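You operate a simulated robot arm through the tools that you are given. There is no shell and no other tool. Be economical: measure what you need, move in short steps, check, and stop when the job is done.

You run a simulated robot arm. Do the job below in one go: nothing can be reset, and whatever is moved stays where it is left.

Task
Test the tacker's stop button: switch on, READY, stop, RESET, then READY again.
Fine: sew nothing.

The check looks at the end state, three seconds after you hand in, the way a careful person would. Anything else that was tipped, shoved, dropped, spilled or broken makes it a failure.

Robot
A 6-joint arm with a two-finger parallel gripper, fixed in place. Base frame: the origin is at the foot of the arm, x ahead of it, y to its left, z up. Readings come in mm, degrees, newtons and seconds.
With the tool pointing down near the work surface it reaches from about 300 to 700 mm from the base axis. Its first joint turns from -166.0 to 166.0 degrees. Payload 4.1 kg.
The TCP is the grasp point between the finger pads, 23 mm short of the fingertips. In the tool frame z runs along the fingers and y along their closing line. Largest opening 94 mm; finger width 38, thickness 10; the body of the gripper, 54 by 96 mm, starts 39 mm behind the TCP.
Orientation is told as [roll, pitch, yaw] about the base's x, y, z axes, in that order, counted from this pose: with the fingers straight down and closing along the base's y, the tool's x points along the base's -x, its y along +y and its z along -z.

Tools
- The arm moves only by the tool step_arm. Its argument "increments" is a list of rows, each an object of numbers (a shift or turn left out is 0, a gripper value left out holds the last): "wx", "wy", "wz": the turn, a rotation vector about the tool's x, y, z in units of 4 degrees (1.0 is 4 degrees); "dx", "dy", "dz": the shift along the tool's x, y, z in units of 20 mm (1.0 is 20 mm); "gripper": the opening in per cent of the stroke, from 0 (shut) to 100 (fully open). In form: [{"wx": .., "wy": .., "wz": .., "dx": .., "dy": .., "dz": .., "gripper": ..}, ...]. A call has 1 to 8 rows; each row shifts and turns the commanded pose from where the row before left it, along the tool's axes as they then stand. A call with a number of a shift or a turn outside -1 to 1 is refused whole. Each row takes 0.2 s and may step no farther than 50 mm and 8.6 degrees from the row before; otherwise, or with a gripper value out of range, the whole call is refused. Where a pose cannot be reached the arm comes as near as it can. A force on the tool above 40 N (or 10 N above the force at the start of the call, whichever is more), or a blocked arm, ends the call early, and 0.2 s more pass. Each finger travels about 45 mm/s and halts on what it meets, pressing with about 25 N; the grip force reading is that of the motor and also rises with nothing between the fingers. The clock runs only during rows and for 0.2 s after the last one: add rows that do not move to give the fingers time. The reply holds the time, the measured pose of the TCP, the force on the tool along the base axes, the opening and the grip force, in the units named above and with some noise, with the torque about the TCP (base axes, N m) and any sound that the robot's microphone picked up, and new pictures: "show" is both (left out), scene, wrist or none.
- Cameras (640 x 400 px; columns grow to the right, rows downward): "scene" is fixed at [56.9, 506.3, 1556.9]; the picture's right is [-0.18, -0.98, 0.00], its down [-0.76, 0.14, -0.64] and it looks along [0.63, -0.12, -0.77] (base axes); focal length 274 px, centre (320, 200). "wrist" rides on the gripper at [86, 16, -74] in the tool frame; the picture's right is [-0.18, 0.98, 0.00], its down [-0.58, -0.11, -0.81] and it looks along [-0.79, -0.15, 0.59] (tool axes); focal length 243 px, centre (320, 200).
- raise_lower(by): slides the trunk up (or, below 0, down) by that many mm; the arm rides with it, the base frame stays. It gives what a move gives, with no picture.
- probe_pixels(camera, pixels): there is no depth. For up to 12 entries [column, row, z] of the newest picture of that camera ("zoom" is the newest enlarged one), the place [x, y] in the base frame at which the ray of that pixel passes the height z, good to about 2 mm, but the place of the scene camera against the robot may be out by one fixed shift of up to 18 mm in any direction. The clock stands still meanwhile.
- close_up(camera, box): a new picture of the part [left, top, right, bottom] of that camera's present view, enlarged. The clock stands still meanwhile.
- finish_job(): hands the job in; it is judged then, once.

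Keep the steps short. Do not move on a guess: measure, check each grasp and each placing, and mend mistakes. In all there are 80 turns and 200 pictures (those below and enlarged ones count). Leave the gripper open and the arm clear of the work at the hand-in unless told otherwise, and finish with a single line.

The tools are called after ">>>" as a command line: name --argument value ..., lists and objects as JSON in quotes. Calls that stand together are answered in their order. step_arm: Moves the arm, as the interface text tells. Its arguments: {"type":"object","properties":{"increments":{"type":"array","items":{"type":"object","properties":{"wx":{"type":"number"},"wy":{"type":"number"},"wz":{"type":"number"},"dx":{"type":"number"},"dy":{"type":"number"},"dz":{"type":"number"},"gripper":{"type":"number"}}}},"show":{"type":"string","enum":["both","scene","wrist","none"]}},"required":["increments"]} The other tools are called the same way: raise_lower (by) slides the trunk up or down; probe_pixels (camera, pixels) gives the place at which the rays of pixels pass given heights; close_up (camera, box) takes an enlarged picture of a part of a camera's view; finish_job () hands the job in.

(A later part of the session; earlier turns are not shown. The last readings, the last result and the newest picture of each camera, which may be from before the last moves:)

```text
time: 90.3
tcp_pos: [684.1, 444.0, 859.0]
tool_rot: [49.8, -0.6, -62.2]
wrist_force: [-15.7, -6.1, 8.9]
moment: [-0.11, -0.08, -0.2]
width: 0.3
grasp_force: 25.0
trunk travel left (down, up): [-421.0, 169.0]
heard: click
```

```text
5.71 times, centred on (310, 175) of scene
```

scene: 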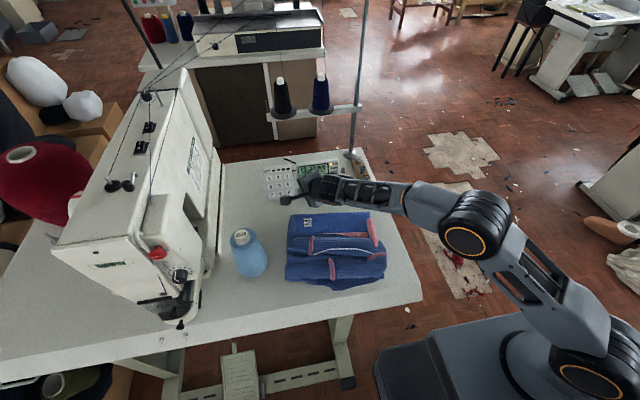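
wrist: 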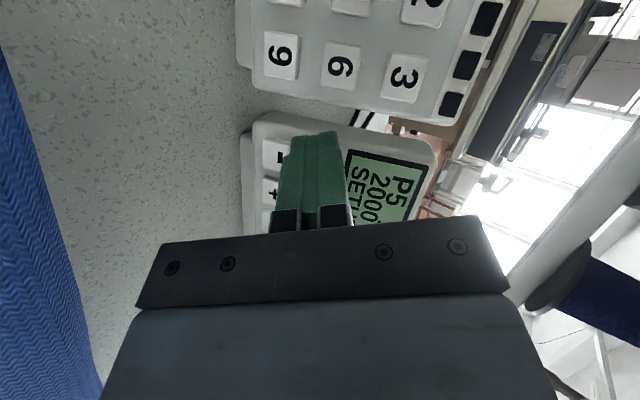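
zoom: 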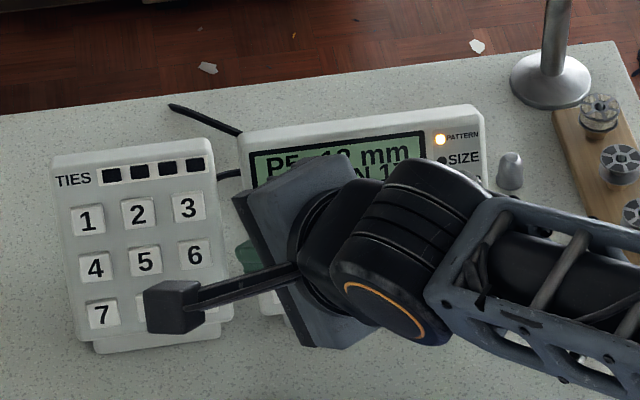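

Click. Back off 50 mm along the same line and read the display.

>>> step_arm --increments '[{"dx": 0.225, "dz": -0.55}, {"dx": 0.225, "dz": -0.55}, {"dx": 0.225, "dz": -0.55}, {"dx": 0.225, "dz": -0.55}]' --show "wrist"

>>> close_up --camera "scene" --box '[260, 140, 360, 210]'

>>> close_up --camera "wrist" --box '[220, 60, 460, 210]'

```text
time: 91.3
tcp_pos: [648.0, 443.3, 886.9]
tool_rot: [49.6, -0.6, -62.3]
wrist_force: [-0.5, -0.2, 0.9]
moment: [-0.03, 0.01, 0.01]
width: 0.0
grasp_force: 25.3
trunk travel left (down, up): [-421.0, 169.0]
```

wrist: 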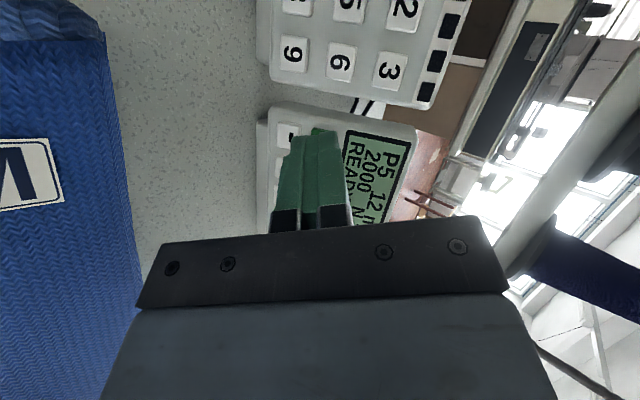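

```text
5.71 times, centred on (310, 175) of scene
```

zoom: 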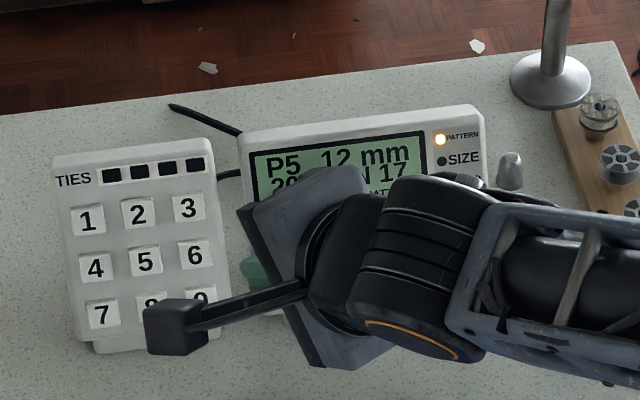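

```text
2.67 times, centred on (340, 135) of wrist
```

zoom: 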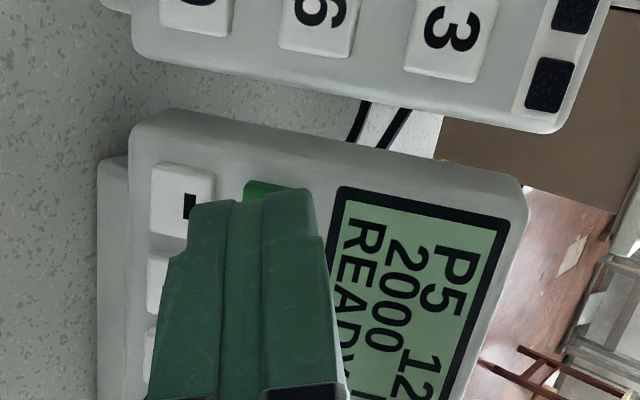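

Display now says READY. Next the STOP button: retreat along the approach line, then roll the camera back behind the tool so it can look at the machine head.

>>> step_arm --increments '[{"dx": 0.175, "dy": 0.56, "dz": -0.98}, {"dx": 0.175, "dy": 0.56, "dz": -0.98}, {"dx": 0.175, "dy": 0.56, "dz": -0.98}, {"dx": 0.175, "dy": 0.56, "dz": -0.98}, {"dx": 0.175, "dy": 0.56, "dz": -0.98}, {"dx": 0.175, "dy": 0.56, "dz": -0.98}, {"dx": 0.175, "dy": 0.56, "dz": -0.98}, {"dx": 0.175, "dy": 0.56, "dz": -0.98}]' --show "none"

>>> step_arm --increments '[{"dx": 0.345, "dy": 0.365, "dz": -0.73}, {"dx": 0.345, "dy": 0.365, "dz": -0.73}, {"dx": 0.345, "dy": 0.365, "dz": -0.73}, {"dx": 0.345, "dy": 0.365, "dz": -0.73}, {"wz": -1}, {"wz": -1}, {"wz": -1}, {"wz": -1}]' --show "none"

>>> step_arm --increments '[{"wz": -1}, {"wz": -1}, {"wz": -1}, {"wz": -1}, {"wz": -1}, {"wz": -1}, {"wz": -1}, {"wz": -1}]' --show "none"

>>> step_arm --increments '[{"wz": -1}, {"wz": -1}, {"wz": -1}, {"wz": -1}, {"wz": -1}, {"wz": -1}, {"wz": -1}, {"wz": -1}]' --show "both"

```text
time: 93.1
tcp_pos: [580.4, 442.3, 1056.6]
tool_rot: [49.8, -0.6, -62.4]
wrist_force: [0.5, 0.8, -0.4]
moment: [0.0, 0.0, 0.01]
width: 0.0
grasp_force: 24.9
trunk travel left (down, up): [-421.0, 169.0]
```

```text
time: 94.9
tcp_pos: [543.3, 456.2, 1116.0]
tool_rot: [48.5, -12.8, -51.7]
wrist_force: [0.6, 0.9, -0.1]
moment: [-0.03, 0.01, -0.02]
width: 0.2
grasp_force: 24.9
trunk travel left (down, up): [-421.0, 169.0]
```

```text
time: 96.7
tcp_pos: [544.6, 454.0, 1115.6]
tool_rot: [37.7, -35.0, -26.3]
wrist_force: [-0.6, 0.2, 0.1]
moment: [0.0, 0.02, 0.06]
width: 0.3
grasp_force: 24.5
trunk travel left (down, up): [-421.0, 169.0]
```

```text
time: 98.5
tcp_pos: [543.8, 454.1, 1115.5]
tool_rot: [10.6, -48.8, 13.3]
wrist_force: [-0.9, 0.0, -0.2]
moment: [-0.02, 0.0, -0.03]
width: 0.0
grasp_force: 25.0
trunk travel left (down, up): [-421.0, 169.0]
```

scene: 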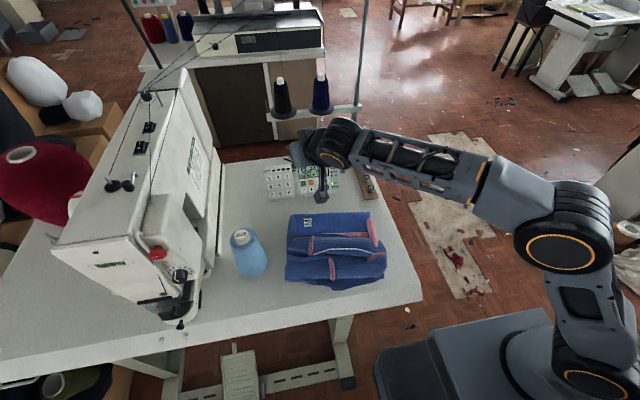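
wrist: 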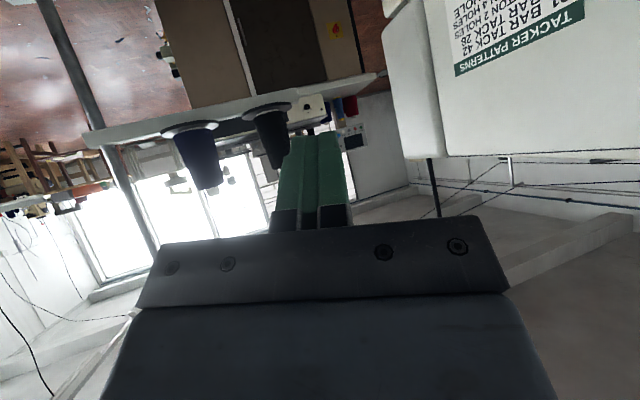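

Now back away ~160 mm while yawing left toward the machine head.

>>> step_arm --increments '[{"wx": 0.9}, {"wx": 0.9}, {"wx": 0.85}, {"dx": 0.656, "dz": -0.755}, {"dx": 0.656, "dz": -0.755}, {"dx": 0.656, "dz": -0.755}, {"dx": 0.656, "dz": -0.755}, {"dx": 0.656, "dz": -0.755}]' --show "none"

>>> step_arm --increments '[{"wx": -0.755, "wz": -0.656, "dx": 0.5, "dz": -0.57}, {"wx": -0.755, "wz": -0.656, "dx": 0.5, "dz": -0.57}, {"wx": -0.755, "wz": -0.656, "dx": 0.5, "dz": -0.57}, {"wx": -0.755, "wz": -0.656}, {"wx": -0.755, "wz": -0.656}, {"wx": -0.755, "wz": -0.656}, {"wx": -0.755, "wz": -0.656}, {"wx": -0.755, "wz": -0.656}]' --show "none"

>>> step_arm --increments '[{"wy": 1}, {"wy": 1}, {"wy": 1}, {"wy": 1}, {"wy": 1}]' --show "both"

```text
time: 100.3
tcp_pos: [448.4, 431.3, 1115.5]
tool_rot: [0.1, -48.8, 13.1]
wrist_force: [0.2, 0.2, 0.6]
moment: [0.02, 0.0, -0.01]
width: 0.3
grasp_force: 24.8
trunk travel left (down, up): [-421.0, 169.0]
```

```text
time: 102.1
tcp_pos: [403.3, 418.1, 1115.8]
tool_rot: [0.3, -48.9, 45.0]
wrist_force: [-0.2, 0.0, 0.5]
moment: [-0.01, 0.0, -0.01]
width: 0.1
grasp_force: 25.4
trunk travel left (down, up): [-421.0, 169.0]
```

```text
time: 103.3
tcp_pos: [402.5, 417.5, 1115.9]
tool_rot: [0.2, -28.8, 45.2]
wrist_force: [0.2, 0.6, -0.2]
moment: [0.0, -0.01, 0.0]
width: 0.1
grasp_force: 24.7
trunk travel left (down, up): [-421.0, 169.0]
```

scene: 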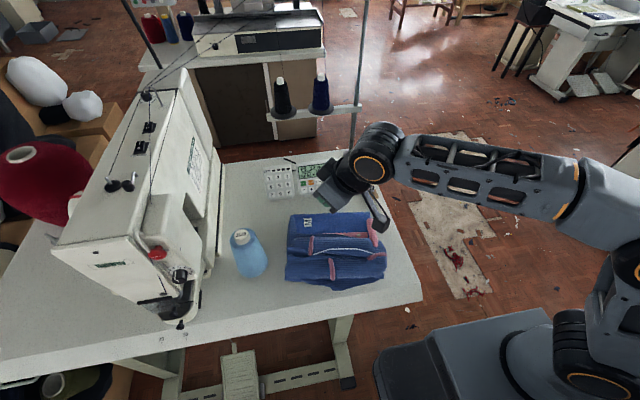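
wrist: 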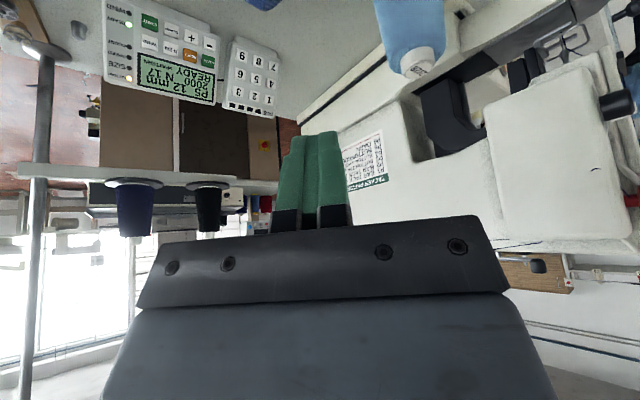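

STOP is just at the right edge (632,200). Yaw 20° more and back off.

>>> step_arm --increments '[{"wx": -0.485, "wz": -0.875, "dx": 0.6, "dz": -0.33, "dy": 0.5}, {"wx": -0.485, "wz": -0.875, "dx": 0.6, "dz": -0.33, "dy": 0.5}, {"wx": -0.485, "wz": -0.875, "dx": 0.6, "dz": -0.33, "dy": 0.5}, {"wx": -0.485, "wz": -0.875, "dx": 0.6, "dz": -0.33, "dy": 0.5}, {"wx": -0.485, "wz": -0.875, "dx": 0.6, "dz": -0.33, "dy": 0.5}]' --show "wrist"

>>> close_up --camera "wrist" --box '[430, 50, 640, 260]'

```text
time: 104.5
tcp_pos: [322.5, 394.0, 1116.2]
tool_rot: [0.2, -29.0, 65.1]
wrist_force: [-0.2, -0.5, 0.0]
moment: [0.02, -0.04, 0.0]
width: 0.0
grasp_force: 24.6
trunk travel left (down, up): [-421.0, 169.0]
```

wrist: 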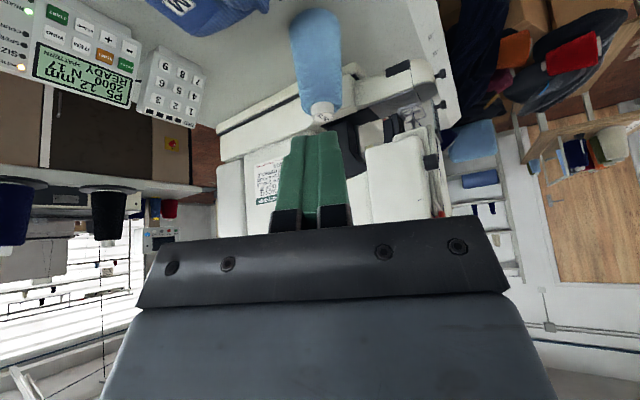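

```text
1.90 times, centred on (535, 155) of wrist
```

zoom: 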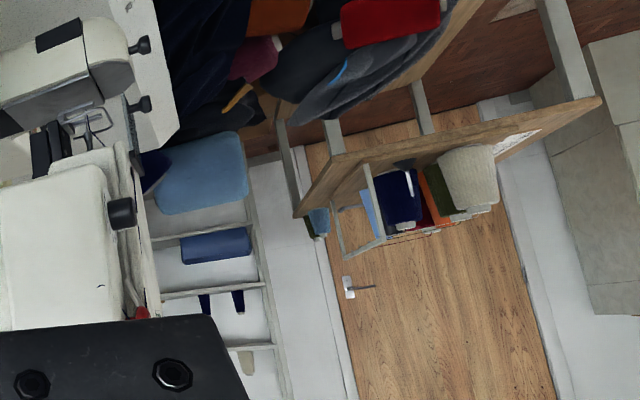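

STOP (red sliver at (438,212)) is half hidden by the gripper body. Tilt the view up 16°.

>>> step_arm --increments '[{"wy": -1}, {"wy": -1}, {"wy": -1}, {"wy": -1}]' --show "wrist"

>>> close_up --camera "wrist" --box '[340, 60, 500, 210]'

```text
time: 105.5
tcp_pos: [323.0, 394.3, 1114.3]
tool_rot: [0.3, -45.1, 65.0]
wrist_force: [-1.1, 0.1, 0.8]
moment: [0.0, 0.04, -0.03]
width: 0.2
grasp_force: 25.2
trunk travel left (down, up): [-421.0, 169.0]
```

wrist: 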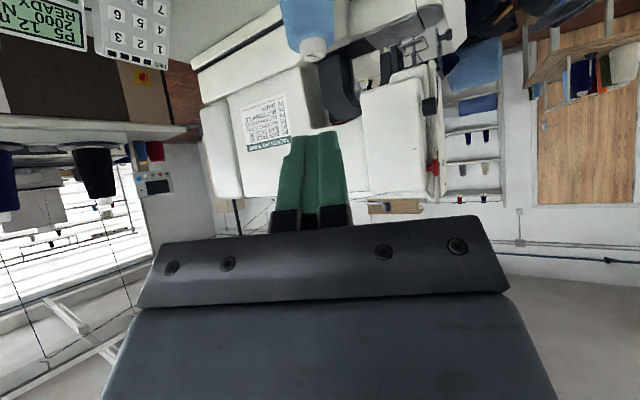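

```text
2.67 times, centred on (420, 135) of wrist
```

zoom: 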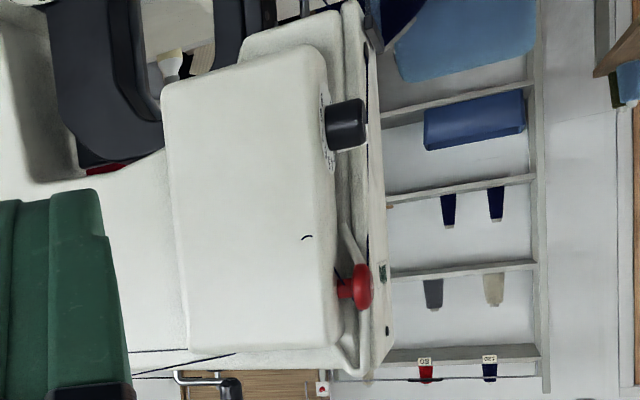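

STOP mushroom visible from the side, cap at zoom (362,288), on the front face of the box, pressing direction +x. First ray:

>>> probe_pixels --camera "zoom" --pixels '[[364, 288, 900], [364, 288, 1000], [364, 288, 1020], [364, 288, 1050], [364, 288, 1080], [343, 288, 1050], [345, 125, 1000], [345, 125, 950]]'

>>> probe_pixels --camera "scene" --pixels '[[157, 253, 980], [157, 253, 1000], [157, 253, 1020], [157, 253, 1040], [157, 253, 1060], [157, 253, 1080]]'

>>> step_arm --increments '[{"dy": 1}, {"dy": 1}, {"dy": 1}, {"dy": 1}, {"dy": 1}, {"dy": 1}]' --show "wrist"

>>> close_up --camera "wrist" --box '[340, 60, 500, 210]'

```text
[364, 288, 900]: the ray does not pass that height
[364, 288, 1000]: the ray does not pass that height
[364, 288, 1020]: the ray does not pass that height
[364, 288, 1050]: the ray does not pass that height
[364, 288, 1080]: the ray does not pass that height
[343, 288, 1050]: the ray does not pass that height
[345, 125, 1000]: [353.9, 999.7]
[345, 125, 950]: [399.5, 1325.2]
```

```text
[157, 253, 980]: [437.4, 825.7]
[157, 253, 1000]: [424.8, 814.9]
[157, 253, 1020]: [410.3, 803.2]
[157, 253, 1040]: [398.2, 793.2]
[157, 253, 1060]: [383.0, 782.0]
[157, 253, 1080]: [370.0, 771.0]
```

```text
time: 106.9
tcp_pos: [212.3, 444.8, 1116.9]
tool_rot: [0.3, -44.9, 65.0]
wrist_force: [-0.4, -0.5, 0.0]
moment: [-0.04, -0.01, 0.01]
width: 0.1
grasp_force: 25.2
trunk travel left (down, up): [-421.0, 169.0]
```

wrist: 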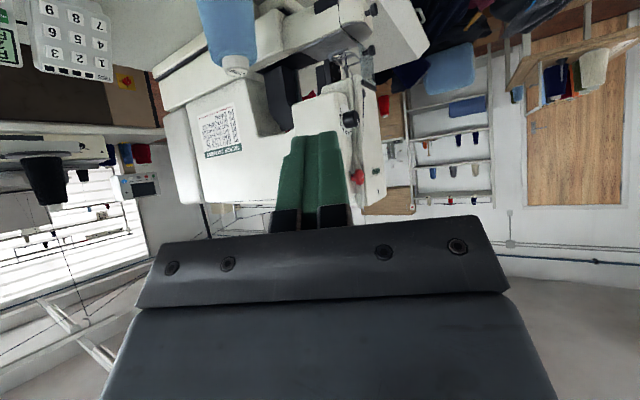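

```text
2.67 times, centred on (420, 135) of wrist
```

zoom: 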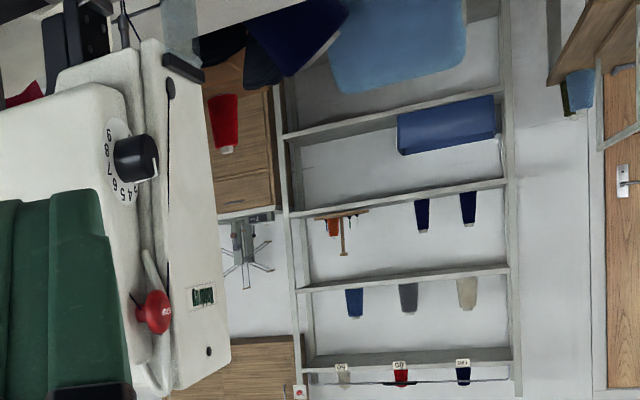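

The STOP is higher than I assumed (above z 1105). Probe this view at greater heights, with the scene ray for comparison.

>>> probe_pixels --camera "zoom" --pixels '[[157, 311, 1110], [157, 311, 1120], [157, 311, 1130], [157, 311, 1150], [157, 311, 1170]]'

>>> probe_pixels --camera "scene" --pixels '[[157, 253, 1100], [157, 253, 1120], [157, 253, 1140], [157, 253, 1160], [157, 253, 1180]]'

>>> close_up --camera "scene" --box '[120, 220, 220, 285]'

```text
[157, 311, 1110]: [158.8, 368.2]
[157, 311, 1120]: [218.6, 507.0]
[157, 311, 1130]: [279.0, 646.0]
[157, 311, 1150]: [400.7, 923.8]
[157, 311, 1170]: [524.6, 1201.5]
```

```text
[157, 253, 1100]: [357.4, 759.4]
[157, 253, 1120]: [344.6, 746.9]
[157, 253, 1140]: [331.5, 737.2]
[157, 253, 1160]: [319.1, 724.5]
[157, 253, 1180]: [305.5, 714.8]
```

```text
6.15 times, centred on (170, 252) of scene
```

zoom: 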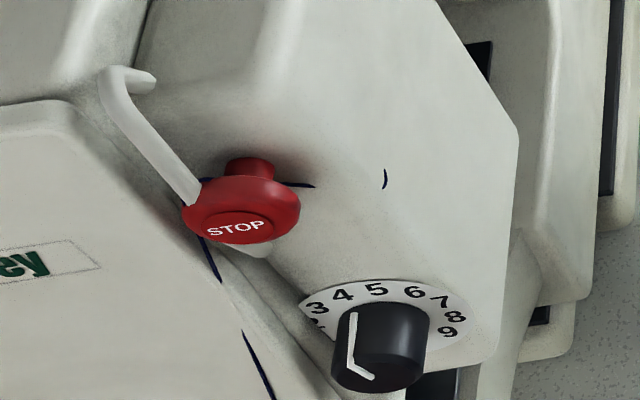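

Wrist and corrected scene rays agree: STOP cap centre ≈ (315, 737, 1137), ~32 mm across, facing the front, with a thin white lever on its left to avoid. I turn the tool to yaw ~40°, tilt ~70° and go to a standby in front-right of it.

>>> step_arm --increments '[{"wy": -0.89, "wx": 0.63, "wz": 0.63}, {"wy": -0.89, "wx": 0.67, "wz": 0.58}, {"wy": -0.89, "wx": 0.71, "wz": 0.54}, {"wy": -0.89, "wx": 0.74, "wz": 0.49}, {"wy": -0.89, "wx": 0.77, "wz": 0.44}, {"wy": -0.89, "wx": 0.8, "wz": 0.38}, {"wy": -0.89, "wx": 0.82, "wz": 0.33}]' --show "none"

>>> step_arm --increments '[{"dx": -0.345, "dy": 0.98, "dz": 0.7}, {"dx": -0.345, "dy": 0.98, "dz": 0.7}, {"dx": -0.345, "dy": 0.98, "dz": 0.7}, {"dx": -0.345, "dy": 0.98, "dz": 0.7}, {"dx": -0.345, "dy": 0.98, "dz": 0.7}, {"dx": -0.345, "dy": 0.98, "dz": 0.7}]' --show "both"

>>> close_up --camera "wrist" --box '[280, 40, 480, 210]'

```text
time: 108.5
tcp_pos: [214.0, 443.1, 1116.2]
tool_rot: [1.6, -69.7, 38.8]
wrist_force: [0.0, 0.3, 0.1]
moment: [0.01, 0.0, -0.01]
width: 0.0
grasp_force: 24.5
trunk travel left (down, up): [-421.0, 169.0]
```

```text
time: 109.9
tcp_pos: [208.1, 594.7, 1126.7]
tool_rot: [1.3, -69.6, 39.1]
wrist_force: [0.4, 0.7, -0.4]
moment: [-0.01, 0.0, 0.02]
width: 0.0
grasp_force: 24.6
trunk travel left (down, up): [-421.0, 169.0]
```

scene: 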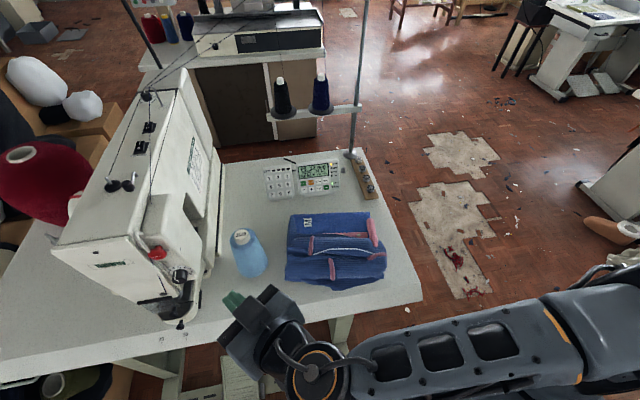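
wrist: 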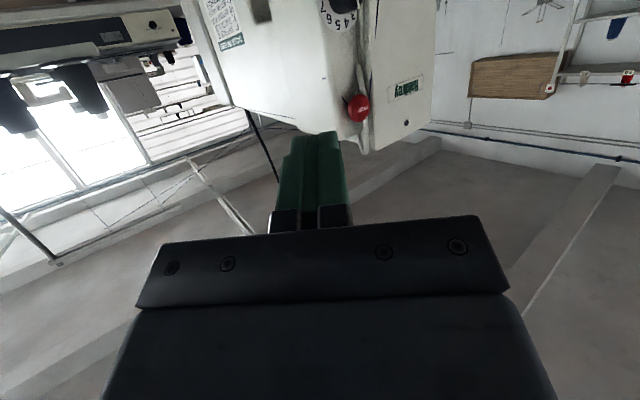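

```text
2.35 times, centred on (380, 125) of wrist
```

zoom: 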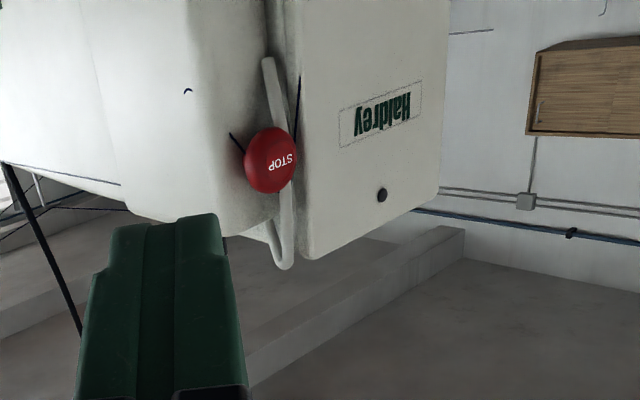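

STOP at zoom (270,160). Another fix:

>>> probe_pixels --camera "zoom" --pixels '[[270, 160, 1120], [270, 160, 1130], [270, 160, 1137], [270, 160, 1145], [270, 160, 1155], [302, 160, 1137], [278, 215, 1160]]'

```text
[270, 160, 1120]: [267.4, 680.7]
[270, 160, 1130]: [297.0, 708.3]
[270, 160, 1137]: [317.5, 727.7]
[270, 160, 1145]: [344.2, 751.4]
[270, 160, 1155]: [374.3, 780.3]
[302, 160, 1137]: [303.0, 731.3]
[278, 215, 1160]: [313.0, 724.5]
```

Fix: cap ≈ (314, 727, 1136). Move left to standby directly in front of it (TCP ≈ (205,721,1136)).

>>> step_arm --increments '[{"dx": -0.35, "dy": 1, "dz": 0.69}, {"dx": -0.35, "dy": 1, "dz": 0.69}, {"dx": -0.35, "dy": 1, "dz": 0.69}, {"dx": -0.35, "dy": 1, "dz": 0.69}, {"dx": -0.35, "dy": 1, "dz": 0.69}]' --show "both"

>>> close_up --camera "wrist" --box '[200, 30, 400, 200]'

```text
time: 111.1
tcp_pos: [201.7, 721.4, 1134.4]
tool_rot: [1.3, -69.6, 39.4]
wrist_force: [0.2, -0.5, 0.5]
moment: [0.01, -0.01, 0.0]
width: 0.0
grasp_force: 24.9
trunk travel left (down, up): [-421.0, 169.0]
```

scene: 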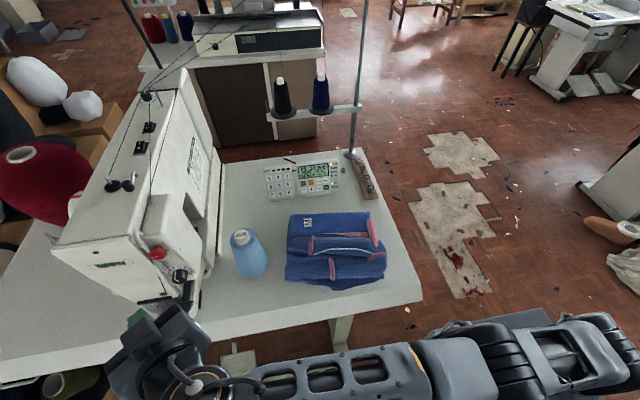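
wrist: 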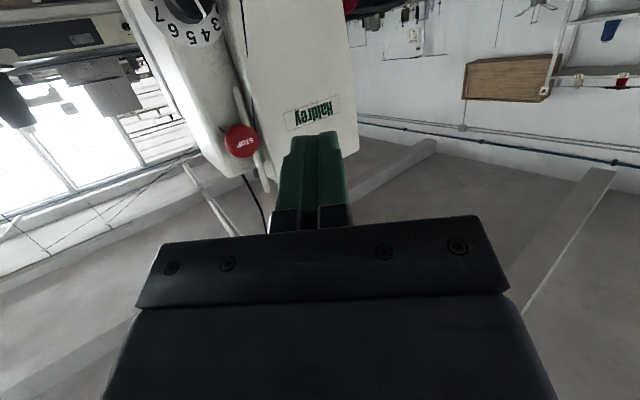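

```text
2.35 times, centred on (300, 115) of wrist
```

zoom: 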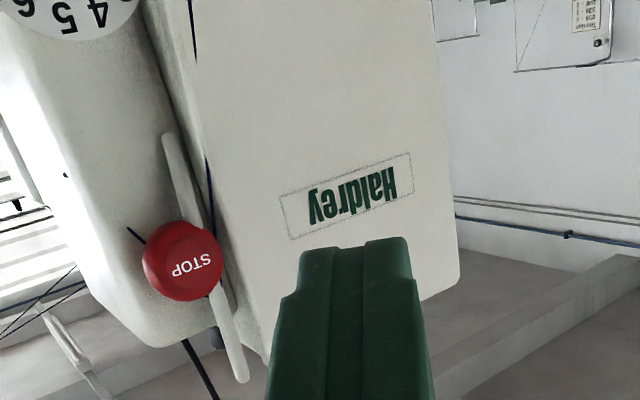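

Check the clearance to the name plate's near edge (zoom (220,260)) against STOP's cap (183,262).

>>> probe_pixels --camera "zoom" --pixels '[[183, 262, 1130], [183, 262, 1136], [183, 262, 1142], [222, 262, 1130], [222, 262, 1136], [222, 262, 1142], [238, 280, 1136], [238, 280, 1145]]'

```text
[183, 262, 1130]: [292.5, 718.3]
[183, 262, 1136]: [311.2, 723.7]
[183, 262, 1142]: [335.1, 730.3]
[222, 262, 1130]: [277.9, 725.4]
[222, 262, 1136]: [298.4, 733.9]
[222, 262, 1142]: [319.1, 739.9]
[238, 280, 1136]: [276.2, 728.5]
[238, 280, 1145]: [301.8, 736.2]
```

Cap centre (314,725,1137); the plate edge is at y≈738. I aim a little right of centre (TCP y≈711). Advance 70 mm in +x, still short.

>>> step_arm --increments '[{"dx": -0.207, "dy": -0.65, "dz": 0.56}, {"dx": -0.207, "dy": -0.65, "dz": 0.56}, {"dx": -0.207, "dy": -0.65, "dz": 0.56}, {"dx": -0.207, "dy": -0.65, "dz": 0.56}]' --show "both"

>>> close_up --camera "wrist" --box '[200, 30, 400, 200]'

>>> close_up --camera "scene" --box '[90, 220, 250, 340]'

```text
time: 112.1
tcp_pos: [273.5, 710.8, 1136.6]
tool_rot: [1.5, -69.7, 38.9]
wrist_force: [0.4, -0.1, 0.2]
moment: [-0.01, 0.02, -0.02]
width: 0.0
grasp_force: 24.7
trunk travel left (down, up): [-421.0, 169.0]
```

scene: 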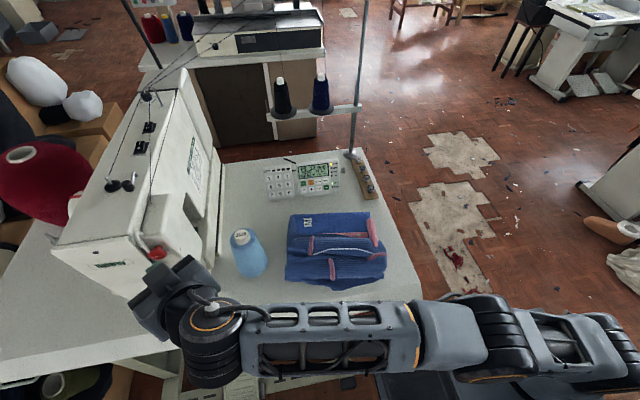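
wrist: 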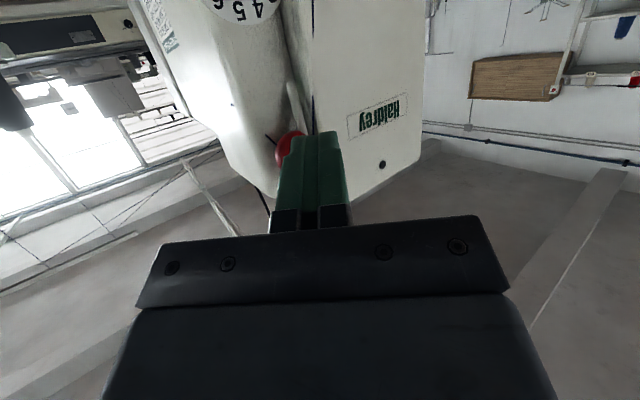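

```text
2.35 times, centred on (300, 115) of wrist
```

zoom: 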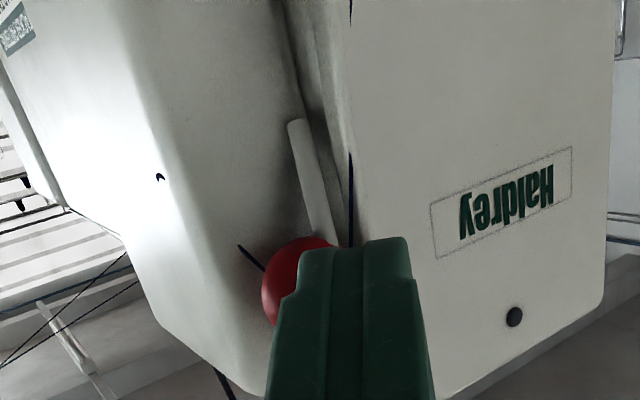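

```text
3.33 times, centred on (170, 280) of scene
```

zoom: 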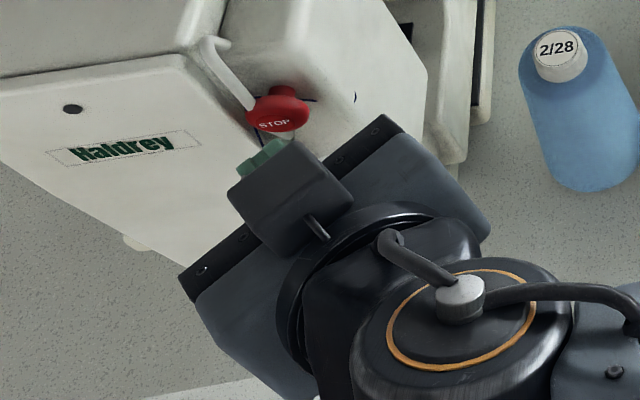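

Tip is right in front of the cap. Shift 4 mm right for clearance to the white lever, then press in +x by 3 mm steps.

>>> step_arm --increments '[{"dx": 0.043, "dy": -0.155, "dz": -0.117}, {"dx": -0.04, "dy": -0.095, "dz": 0.109}, {"dx": -0.04, "dy": -0.095, "dz": 0.109}, {"dx": -0.04, "dy": -0.095, "dz": 0.109}, {"dx": -0.04, "dy": -0.095, "dz": 0.109}]' --show "wrist"

>>> close_up --camera "scene" --box '[110, 220, 210, 290]'

```text
time: 113.3
tcp_pos: [285.6, 707.5, 1135.5]
tool_rot: [1.5, -69.8, 38.9]
wrist_force: [-0.9, -0.5, 0.2]
moment: [0.02, 0.0, -0.03]
width: 0.0
grasp_force: 25.2
trunk travel left (down, up): [-421.0, 169.0]
```

wrist: 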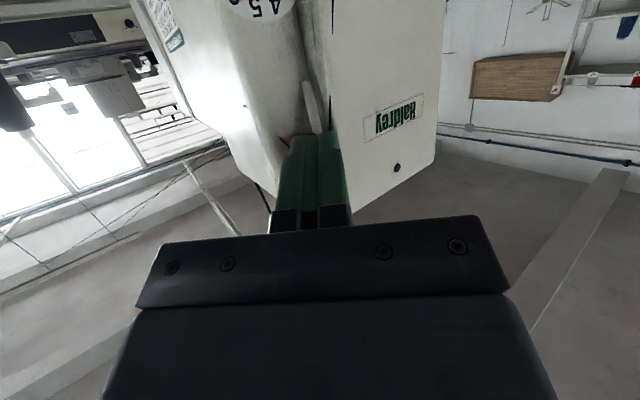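

```text
5.71 times, centred on (160, 255) of scene
```

zoom: 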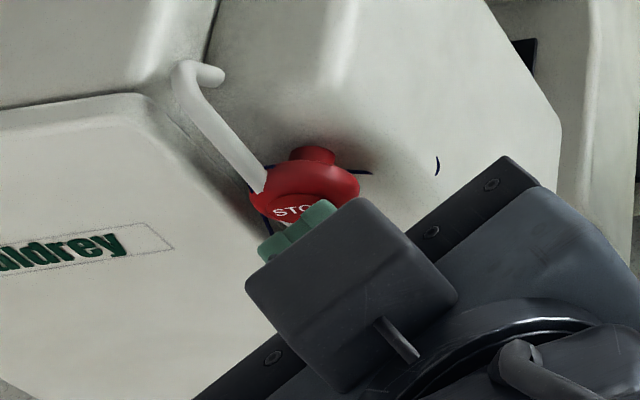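

No contact yet; tip overlaps the lower part of the cap's face. Continue 3 mm steps.

>>> step_arm --increments '[{"dx": -0.04, "dy": -0.095, "dz": 0.109}, {"dx": -0.04, "dy": -0.095, "dz": 0.109}, {"dx": -0.04, "dy": -0.095, "dz": 0.109}]' --show "none"

>>> close_up --camera "scene" --box '[110, 220, 210, 290]'

```text
time: 114.1
tcp_pos: [290.5, 708.4, 1135.9]
tool_rot: [1.7, -69.7, 39.0]
wrist_force: [-9.7, -0.7, -1.6]
moment: [-0.03, -0.07, 0.1]
width: 0.0
grasp_force: 24.7
trunk travel left (down, up): [-421.0, 169.0]
heard: click
```

```text
5.71 times, centred on (160, 255) of scene
```

zoom: 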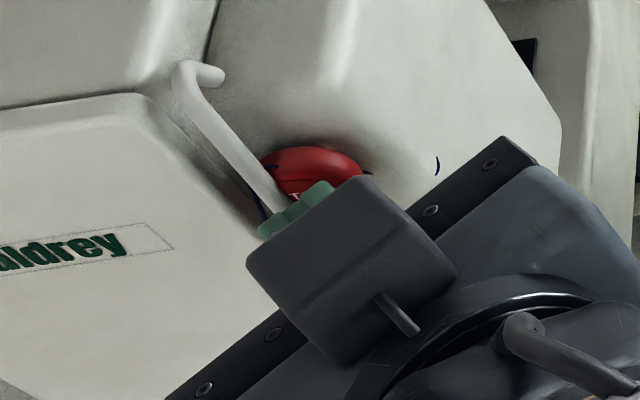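

Click and the cap went in. Back straight off in −x and read the panel and the button.

>>> step_arm --increments '[{"dx": 0.207, "dy": 0.55, "dz": -0.56}, {"dx": 0.207, "dy": 0.55, "dz": -0.56}, {"dx": 0.207, "dy": 0.55, "dz": -0.56}, {"dx": 0.207, "dy": 0.55, "dz": -0.56}]' --show "none"

>>> close_up --camera "scene" --box '[110, 220, 210, 290]'

>>> close_up --camera "scene" --box '[250, 145, 390, 232]'

```text
time: 115.1
tcp_pos: [229.9, 711.2, 1135.6]
tool_rot: [1.5, -69.6, 38.9]
wrist_force: [-0.1, 0.4, 0.3]
moment: [-0.03, -0.01, 0.01]
width: 0.0
grasp_force: 25.2
trunk travel left (down, up): [-421.0, 169.0]
```

```text
5.71 times, centred on (160, 255) of scene
```

zoom: 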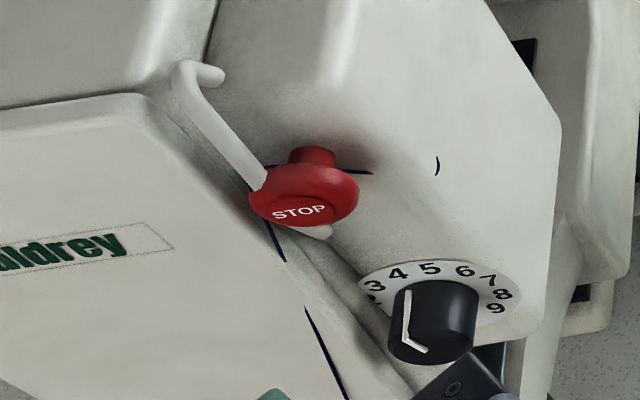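

```text
4.57 times, centred on (320, 188) of scene
```

zoom: 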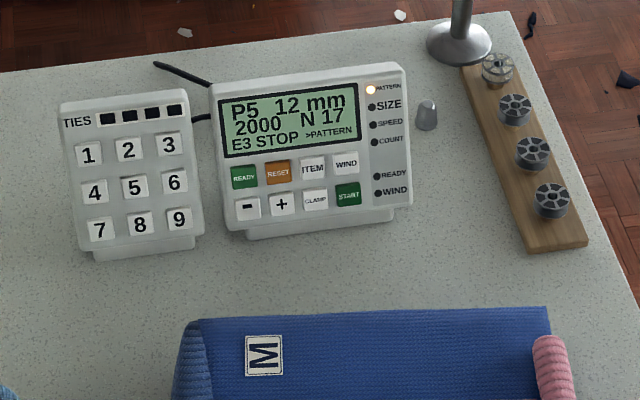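

Display: "E3 STOP"; the button sprang back out. Now return for RESET: move right in front of the table, re-orient to yaw 28/tilt 50.

>>> step_arm --increments '[{"dx": 0.345, "dy": -0.98, "dz": -0.7}, {"dx": 0.345, "dy": -0.98, "dz": -0.7}, {"dx": 0.345, "dy": -0.98, "dz": -0.7}, {"dx": 0.345, "dy": -0.98, "dz": -0.7}, {"dx": 0.345, "dy": -0.98, "dz": -0.7}, {"dx": 0.345, "dy": -0.98, "dz": -0.7}, {"dx": 0.345, "dy": -0.98, "dz": -0.7}, {"dx": 0.345, "dy": -0.98, "dz": -0.7}]' --show "none"

>>> step_arm --increments '[{"dx": 0.345, "dy": -0.98, "dz": -0.7}, {"dx": 0.345, "dy": -0.98, "dz": -0.7}, {"wy": 1, "wx": 0.51, "wz": 0.2}, {"wy": 1, "wx": 0.49, "wz": 0.24}, {"wy": 1, "wx": 0.47, "wz": 0.28}, {"wy": 1, "wx": 0.45, "wz": 0.31}, {"wy": 1, "wx": 0.43, "wz": 0.34}]' --show "scene"

```text
time: 116.9
tcp_pos: [236.1, 509.0, 1120.8]
tool_rot: [1.4, -69.7, 39.0]
wrist_force: [0.1, 1.0, -0.5]
moment: [0.02, 0.02, 0.0]
width: 0.0
grasp_force: 25.5
trunk travel left (down, up): [-421.0, 169.0]
```

```text
time: 118.5
tcp_pos: [238.3, 460.8, 1118.2]
tool_rot: [0.7, -49.5, 28.7]
wrist_force: [-0.1, 0.1, -0.8]
moment: [0.0, -0.01, -0.04]
width: 0.1
grasp_force: 24.9
trunk travel left (down, up): [-421.0, 169.0]
```

scene: 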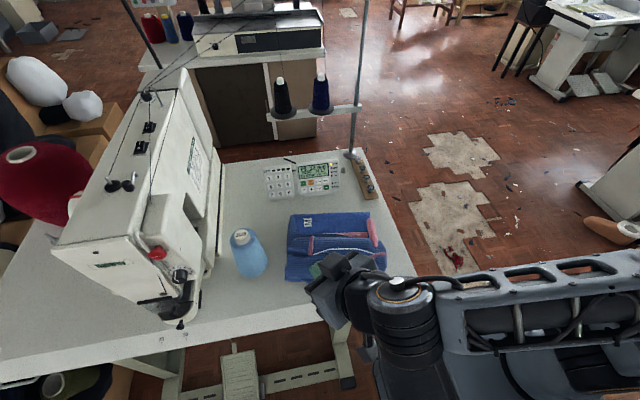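

Now forward to the hover point near (540,455,1118), then roll the camera 90° to the left again.

>>> step_arm --increments '[{"dx": -0.604, "dy": -0.515, "dz": 0.72}, {"dx": -0.604, "dy": -0.515, "dz": 0.72}, {"dx": -0.604, "dy": -0.515, "dz": 0.72}, {"dx": -0.604, "dy": -0.515, "dz": 0.72}, {"dx": -0.604, "dy": -0.515, "dz": 0.72}, {"dx": -0.604, "dy": -0.515, "dz": 0.72}, {"dx": -0.604, "dy": -0.515, "dz": 0.72}, {"dx": -0.604, "dy": -0.515, "dz": 0.72}]' --show "none"

>>> step_arm --increments '[{"dx": -0.604, "dy": -0.515, "dz": 0.72}, {"dx": -0.604, "dy": -0.515, "dz": 0.72}, {"dx": -0.604, "dy": -0.515, "dz": 0.72}, {"dx": -0.604, "dy": -0.515, "dz": 0.72}, {"dx": -0.604, "dy": -0.515, "dz": 0.72}, {"dx": -0.604, "dy": -0.515, "dz": 0.72}, {"wz": 1}, {"wz": 1}]' --show "none"

>>> step_arm --increments '[{"wz": 1}, {"wz": 1}, {"wz": 1}, {"wz": 1}, {"wz": 1}, {"wz": 1}, {"wz": 1}, {"wz": 1}]' --show "none"

>>> step_arm --increments '[{"wz": 1}, {"wz": 1}, {"wz": 1}, {"wz": 1}, {"wz": 1}, {"wz": 1}, {"wz": 1}, {"wz": 1}]' --show "none"

>>> step_arm --increments '[{"wz": 1}, {"wz": 1}, {"wz": 1}, {"wz": 1}, {"wz": 0.5}]' --show "wrist"

```text
time: 120.3
tcp_pos: [409.5, 462.2, 1116.3]
tool_rot: [0.7, -49.6, 28.9]
wrist_force: [-0.2, 0.3, 0.3]
moment: [-0.01, 0.0, 0.0]
width: 0.0
grasp_force: 25.6
trunk travel left (down, up): [-421.0, 169.0]
```

```text
time: 122.1
tcp_pos: [538.5, 464.0, 1115.2]
tool_rot: [10.0, -48.8, 16.6]
wrist_force: [0.1, 0.2, 0.1]
moment: [0.01, 0.05, 0.0]
width: 0.3
grasp_force: 25.3
trunk travel left (down, up): [-421.0, 169.0]
```

```text
time: 123.9
tcp_pos: [538.2, 463.0, 1115.6]
tool_rot: [37.4, -35.1, -23.2]
wrist_force: [-0.5, 0.3, -0.1]
moment: [0.0, 0.01, -0.02]
width: 0.0
grasp_force: 25.6
trunk travel left (down, up): [-421.0, 169.0]
```

```text
time: 125.7
tcp_pos: [538.5, 464.3, 1115.6]
tool_rot: [48.4, -13.1, -48.8]
wrist_force: [0.5, 0.5, 0.0]
moment: [0.01, 0.01, -0.01]
width: 0.0
grasp_force: 24.9
trunk travel left (down, up): [-421.0, 169.0]
```

```text
time: 126.9
tcp_pos: [537.0, 463.4, 1115.2]
tool_rot: [49.6, 0.5, -60.7]
wrist_force: [0.3, 0.0, 0.7]
moment: [0.01, 0.03, 0.03]
width: 0.0
grasp_force: 24.8
trunk travel left (down, up): [-421.0, 169.0]
```

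wrist: 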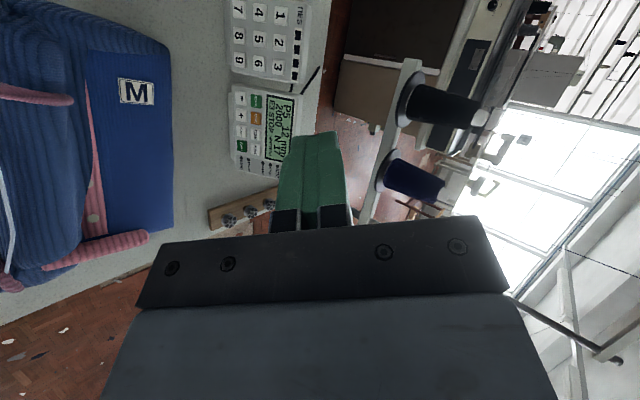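

Pose regained; display "E3 STOP". Recorded READY press was at TCP (684,444,859), so RESET is 26 mm to the right (684,418,859). Descend to standby (648,417,887).

>>> step_arm --increments '[{"dx": -0.393, "dy": -0.523, "dz": 0.85}, {"dx": -0.393, "dy": -0.523, "dz": 0.85}, {"dx": -0.393, "dy": -0.523, "dz": 0.85}, {"dx": -0.393, "dy": -0.523, "dz": 0.85}, {"dx": -0.393, "dy": -0.523, "dz": 0.85}, {"dx": -0.393, "dy": -0.523, "dz": 0.85}]' --show "none"

>>> step_arm --increments '[{"dx": -0.393, "dy": -0.523, "dz": 0.85}, {"dx": -0.393, "dy": -0.523, "dz": 0.85}, {"dx": -0.393, "dy": -0.523, "dz": 0.85}, {"dx": -0.393, "dy": -0.523, "dz": 0.85}, {"dx": -0.393, "dy": -0.523, "dz": 0.85}, {"dx": -0.393, "dy": -0.523, "dz": 0.85}]' --show "wrist"

>>> close_up --camera "wrist" --box '[220, 60, 460, 210]'

```text
time: 128.3
tcp_pos: [592.3, 443.0, 999.6]
tool_rot: [49.5, 0.6, -60.6]
wrist_force: [0.1, 0.1, 0.8]
moment: [0.0, -0.03, -0.02]
width: 0.3
grasp_force: 24.8
trunk travel left (down, up): [-421.0, 169.0]
```

```text
time: 129.7
tcp_pos: [647.6, 420.3, 886.4]
tool_rot: [49.7, 0.5, -60.6]
wrist_force: [-0.2, -0.7, 0.8]
moment: [-0.01, 0.04, -0.01]
width: 0.0
grasp_force: 25.0
trunk travel left (down, up): [-421.0, 169.0]
```

wrist: 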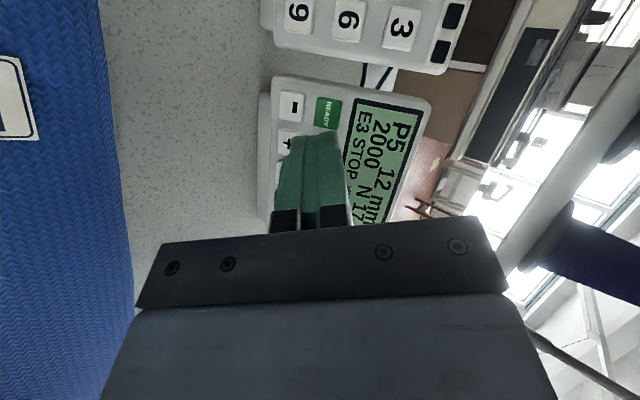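

```text
2.67 times, centred on (340, 135) of wrist
```

zoom: 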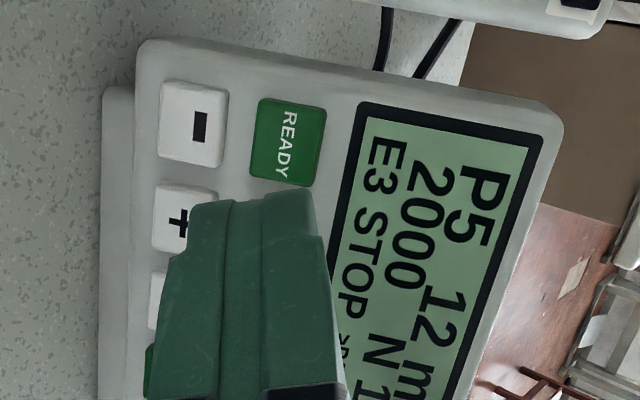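

RESET is directly ahead of the tip (between READY and the fingers' shadow). Approach 36 mm, then check.

>>> step_arm --increments '[{"dx": -0.26, "dy": -0.013, "dz": 0.535}, {"dx": -0.26, "dy": -0.013, "dz": 0.535}, {"dx": -0.26, "dy": -0.013, "dz": 0.535}]' --show "wrist"

>>> close_up --camera "wrist" --box '[220, 60, 460, 210]'

```text
time: 130.5
tcp_pos: [677.6, 417.2, 864.5]
tool_rot: [49.6, 0.5, -60.6]
wrist_force: [0.8, 0.4, 0.3]
moment: [0.02, 0.02, 0.01]
width: 0.0
grasp_force: 25.6
trunk travel left (down, up): [-421.0, 169.0]
```

wrist: 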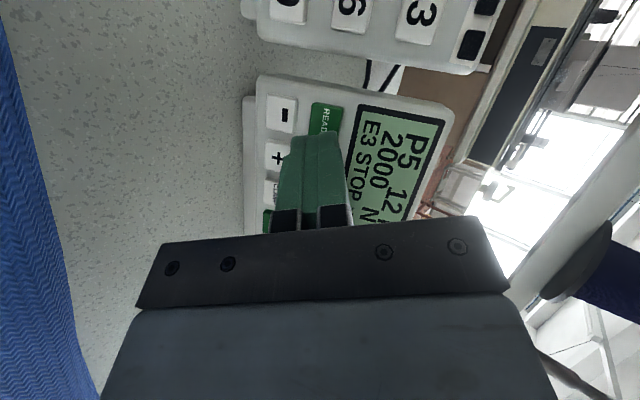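

```text
2.67 times, centred on (340, 135) of wrist
```

zoom: 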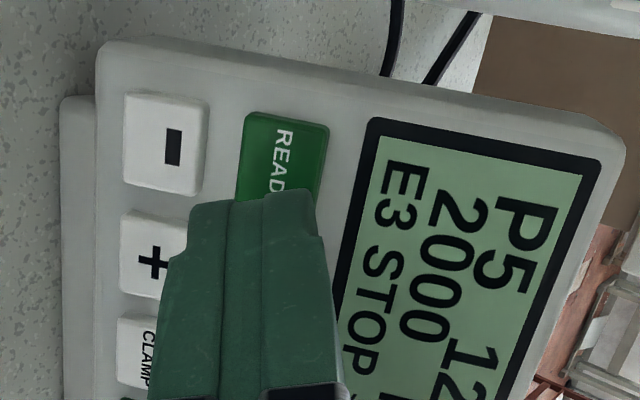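

Same relative placement as the successful READY press (now beside '+'). Press in 3 mm steps.

>>> step_arm --increments '[{"dx": -0.064, "dz": 0.134}, {"dx": -0.064, "dz": 0.134}, {"dx": -0.064, "dz": 0.134}]' --show "none"

```text
time: 131.3
tcp_pos: [682.6, 418.3, 860.6]
tool_rot: [49.5, 0.4, -60.5]
wrist_force: [-2.0, 0.2, 2.8]
moment: [-0.03, -0.05, -0.02]
width: 0.0
grasp_force: 25.2
trunk travel left (down, up): [-421.0, 169.0]
heard: click
5 turns are left
```

Click. Only 5 turns left, so in one go: back off 24 mm, shift 26 mm left in front of READY, and read the display.

>>> step_arm --increments '[{"dx": 0.256, "dz": -0.536}, {"dx": 0.256, "dz": -0.536}, {"dx": 0.57, "dy": 0.205, "dz": 0.24}, {"dx": 0.57, "dy": 0.205, "dz": 0.24}, {"dx": 0}]' --show "wrist"

>>> close_up --camera "wrist" --box '[220, 60, 460, 210]'

>>> close_up --camera "scene" --box '[260, 140, 360, 210]'

```text
time: 132.5
tcp_pos: [662.9, 444.7, 873.0]
tool_rot: [49.6, 0.5, -60.6]
wrist_force: [0.7, -0.1, -0.6]
moment: [0.0, -0.02, -0.01]
width: 0.1
grasp_force: 24.8
trunk travel left (down, up): [-421.0, 169.0]
```

wrist: 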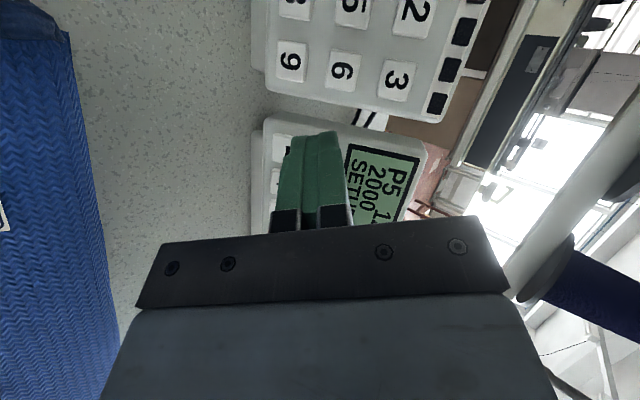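

```text
2.67 times, centred on (340, 135) of wrist
```

zoom: 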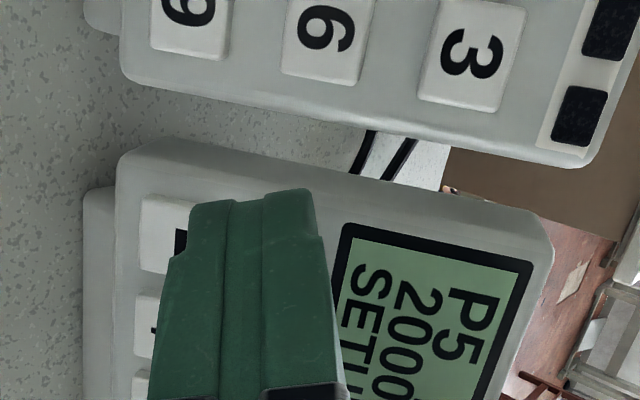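

```text
5.71 times, centred on (310, 175) of scene
4 turns are left
```

zoom: 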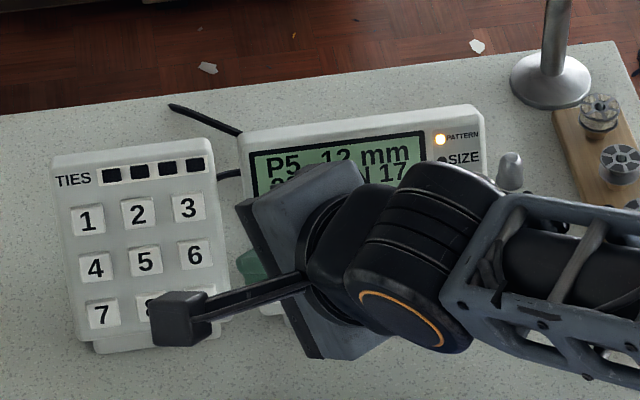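

RESET worked: display is back to SETUP, and the tip is in place over READY again. Press READY: 16 mm approach, then three 3 mm steps.

>>> step_arm --increments '[{"dx": -0.13, "dy": 0.016, "dz": 0.27}, {"dx": -0.13, "dy": 0.016, "dz": 0.27}, {"dx": -0.13, "dy": 0.016, "dz": 0.27}, {"dx": -0.064, "dz": 0.134}, {"dx": -0.064, "dz": 0.134}, {"dx": -0.064, "dz": 0.134}]' --show "none"

```text
time: 133.9
tcp_pos: [684.3, 444.3, 860.5]
tool_rot: [49.7, 0.5, -60.4]
wrist_force: [-12.9, -3.9, 7.6]
moment: [-0.06, -0.05, -0.22]
width: 0.0
grasp_force: 25.3
trunk travel left (down, up): [-421.0, 169.0]
heard: click
3 turns are left
```

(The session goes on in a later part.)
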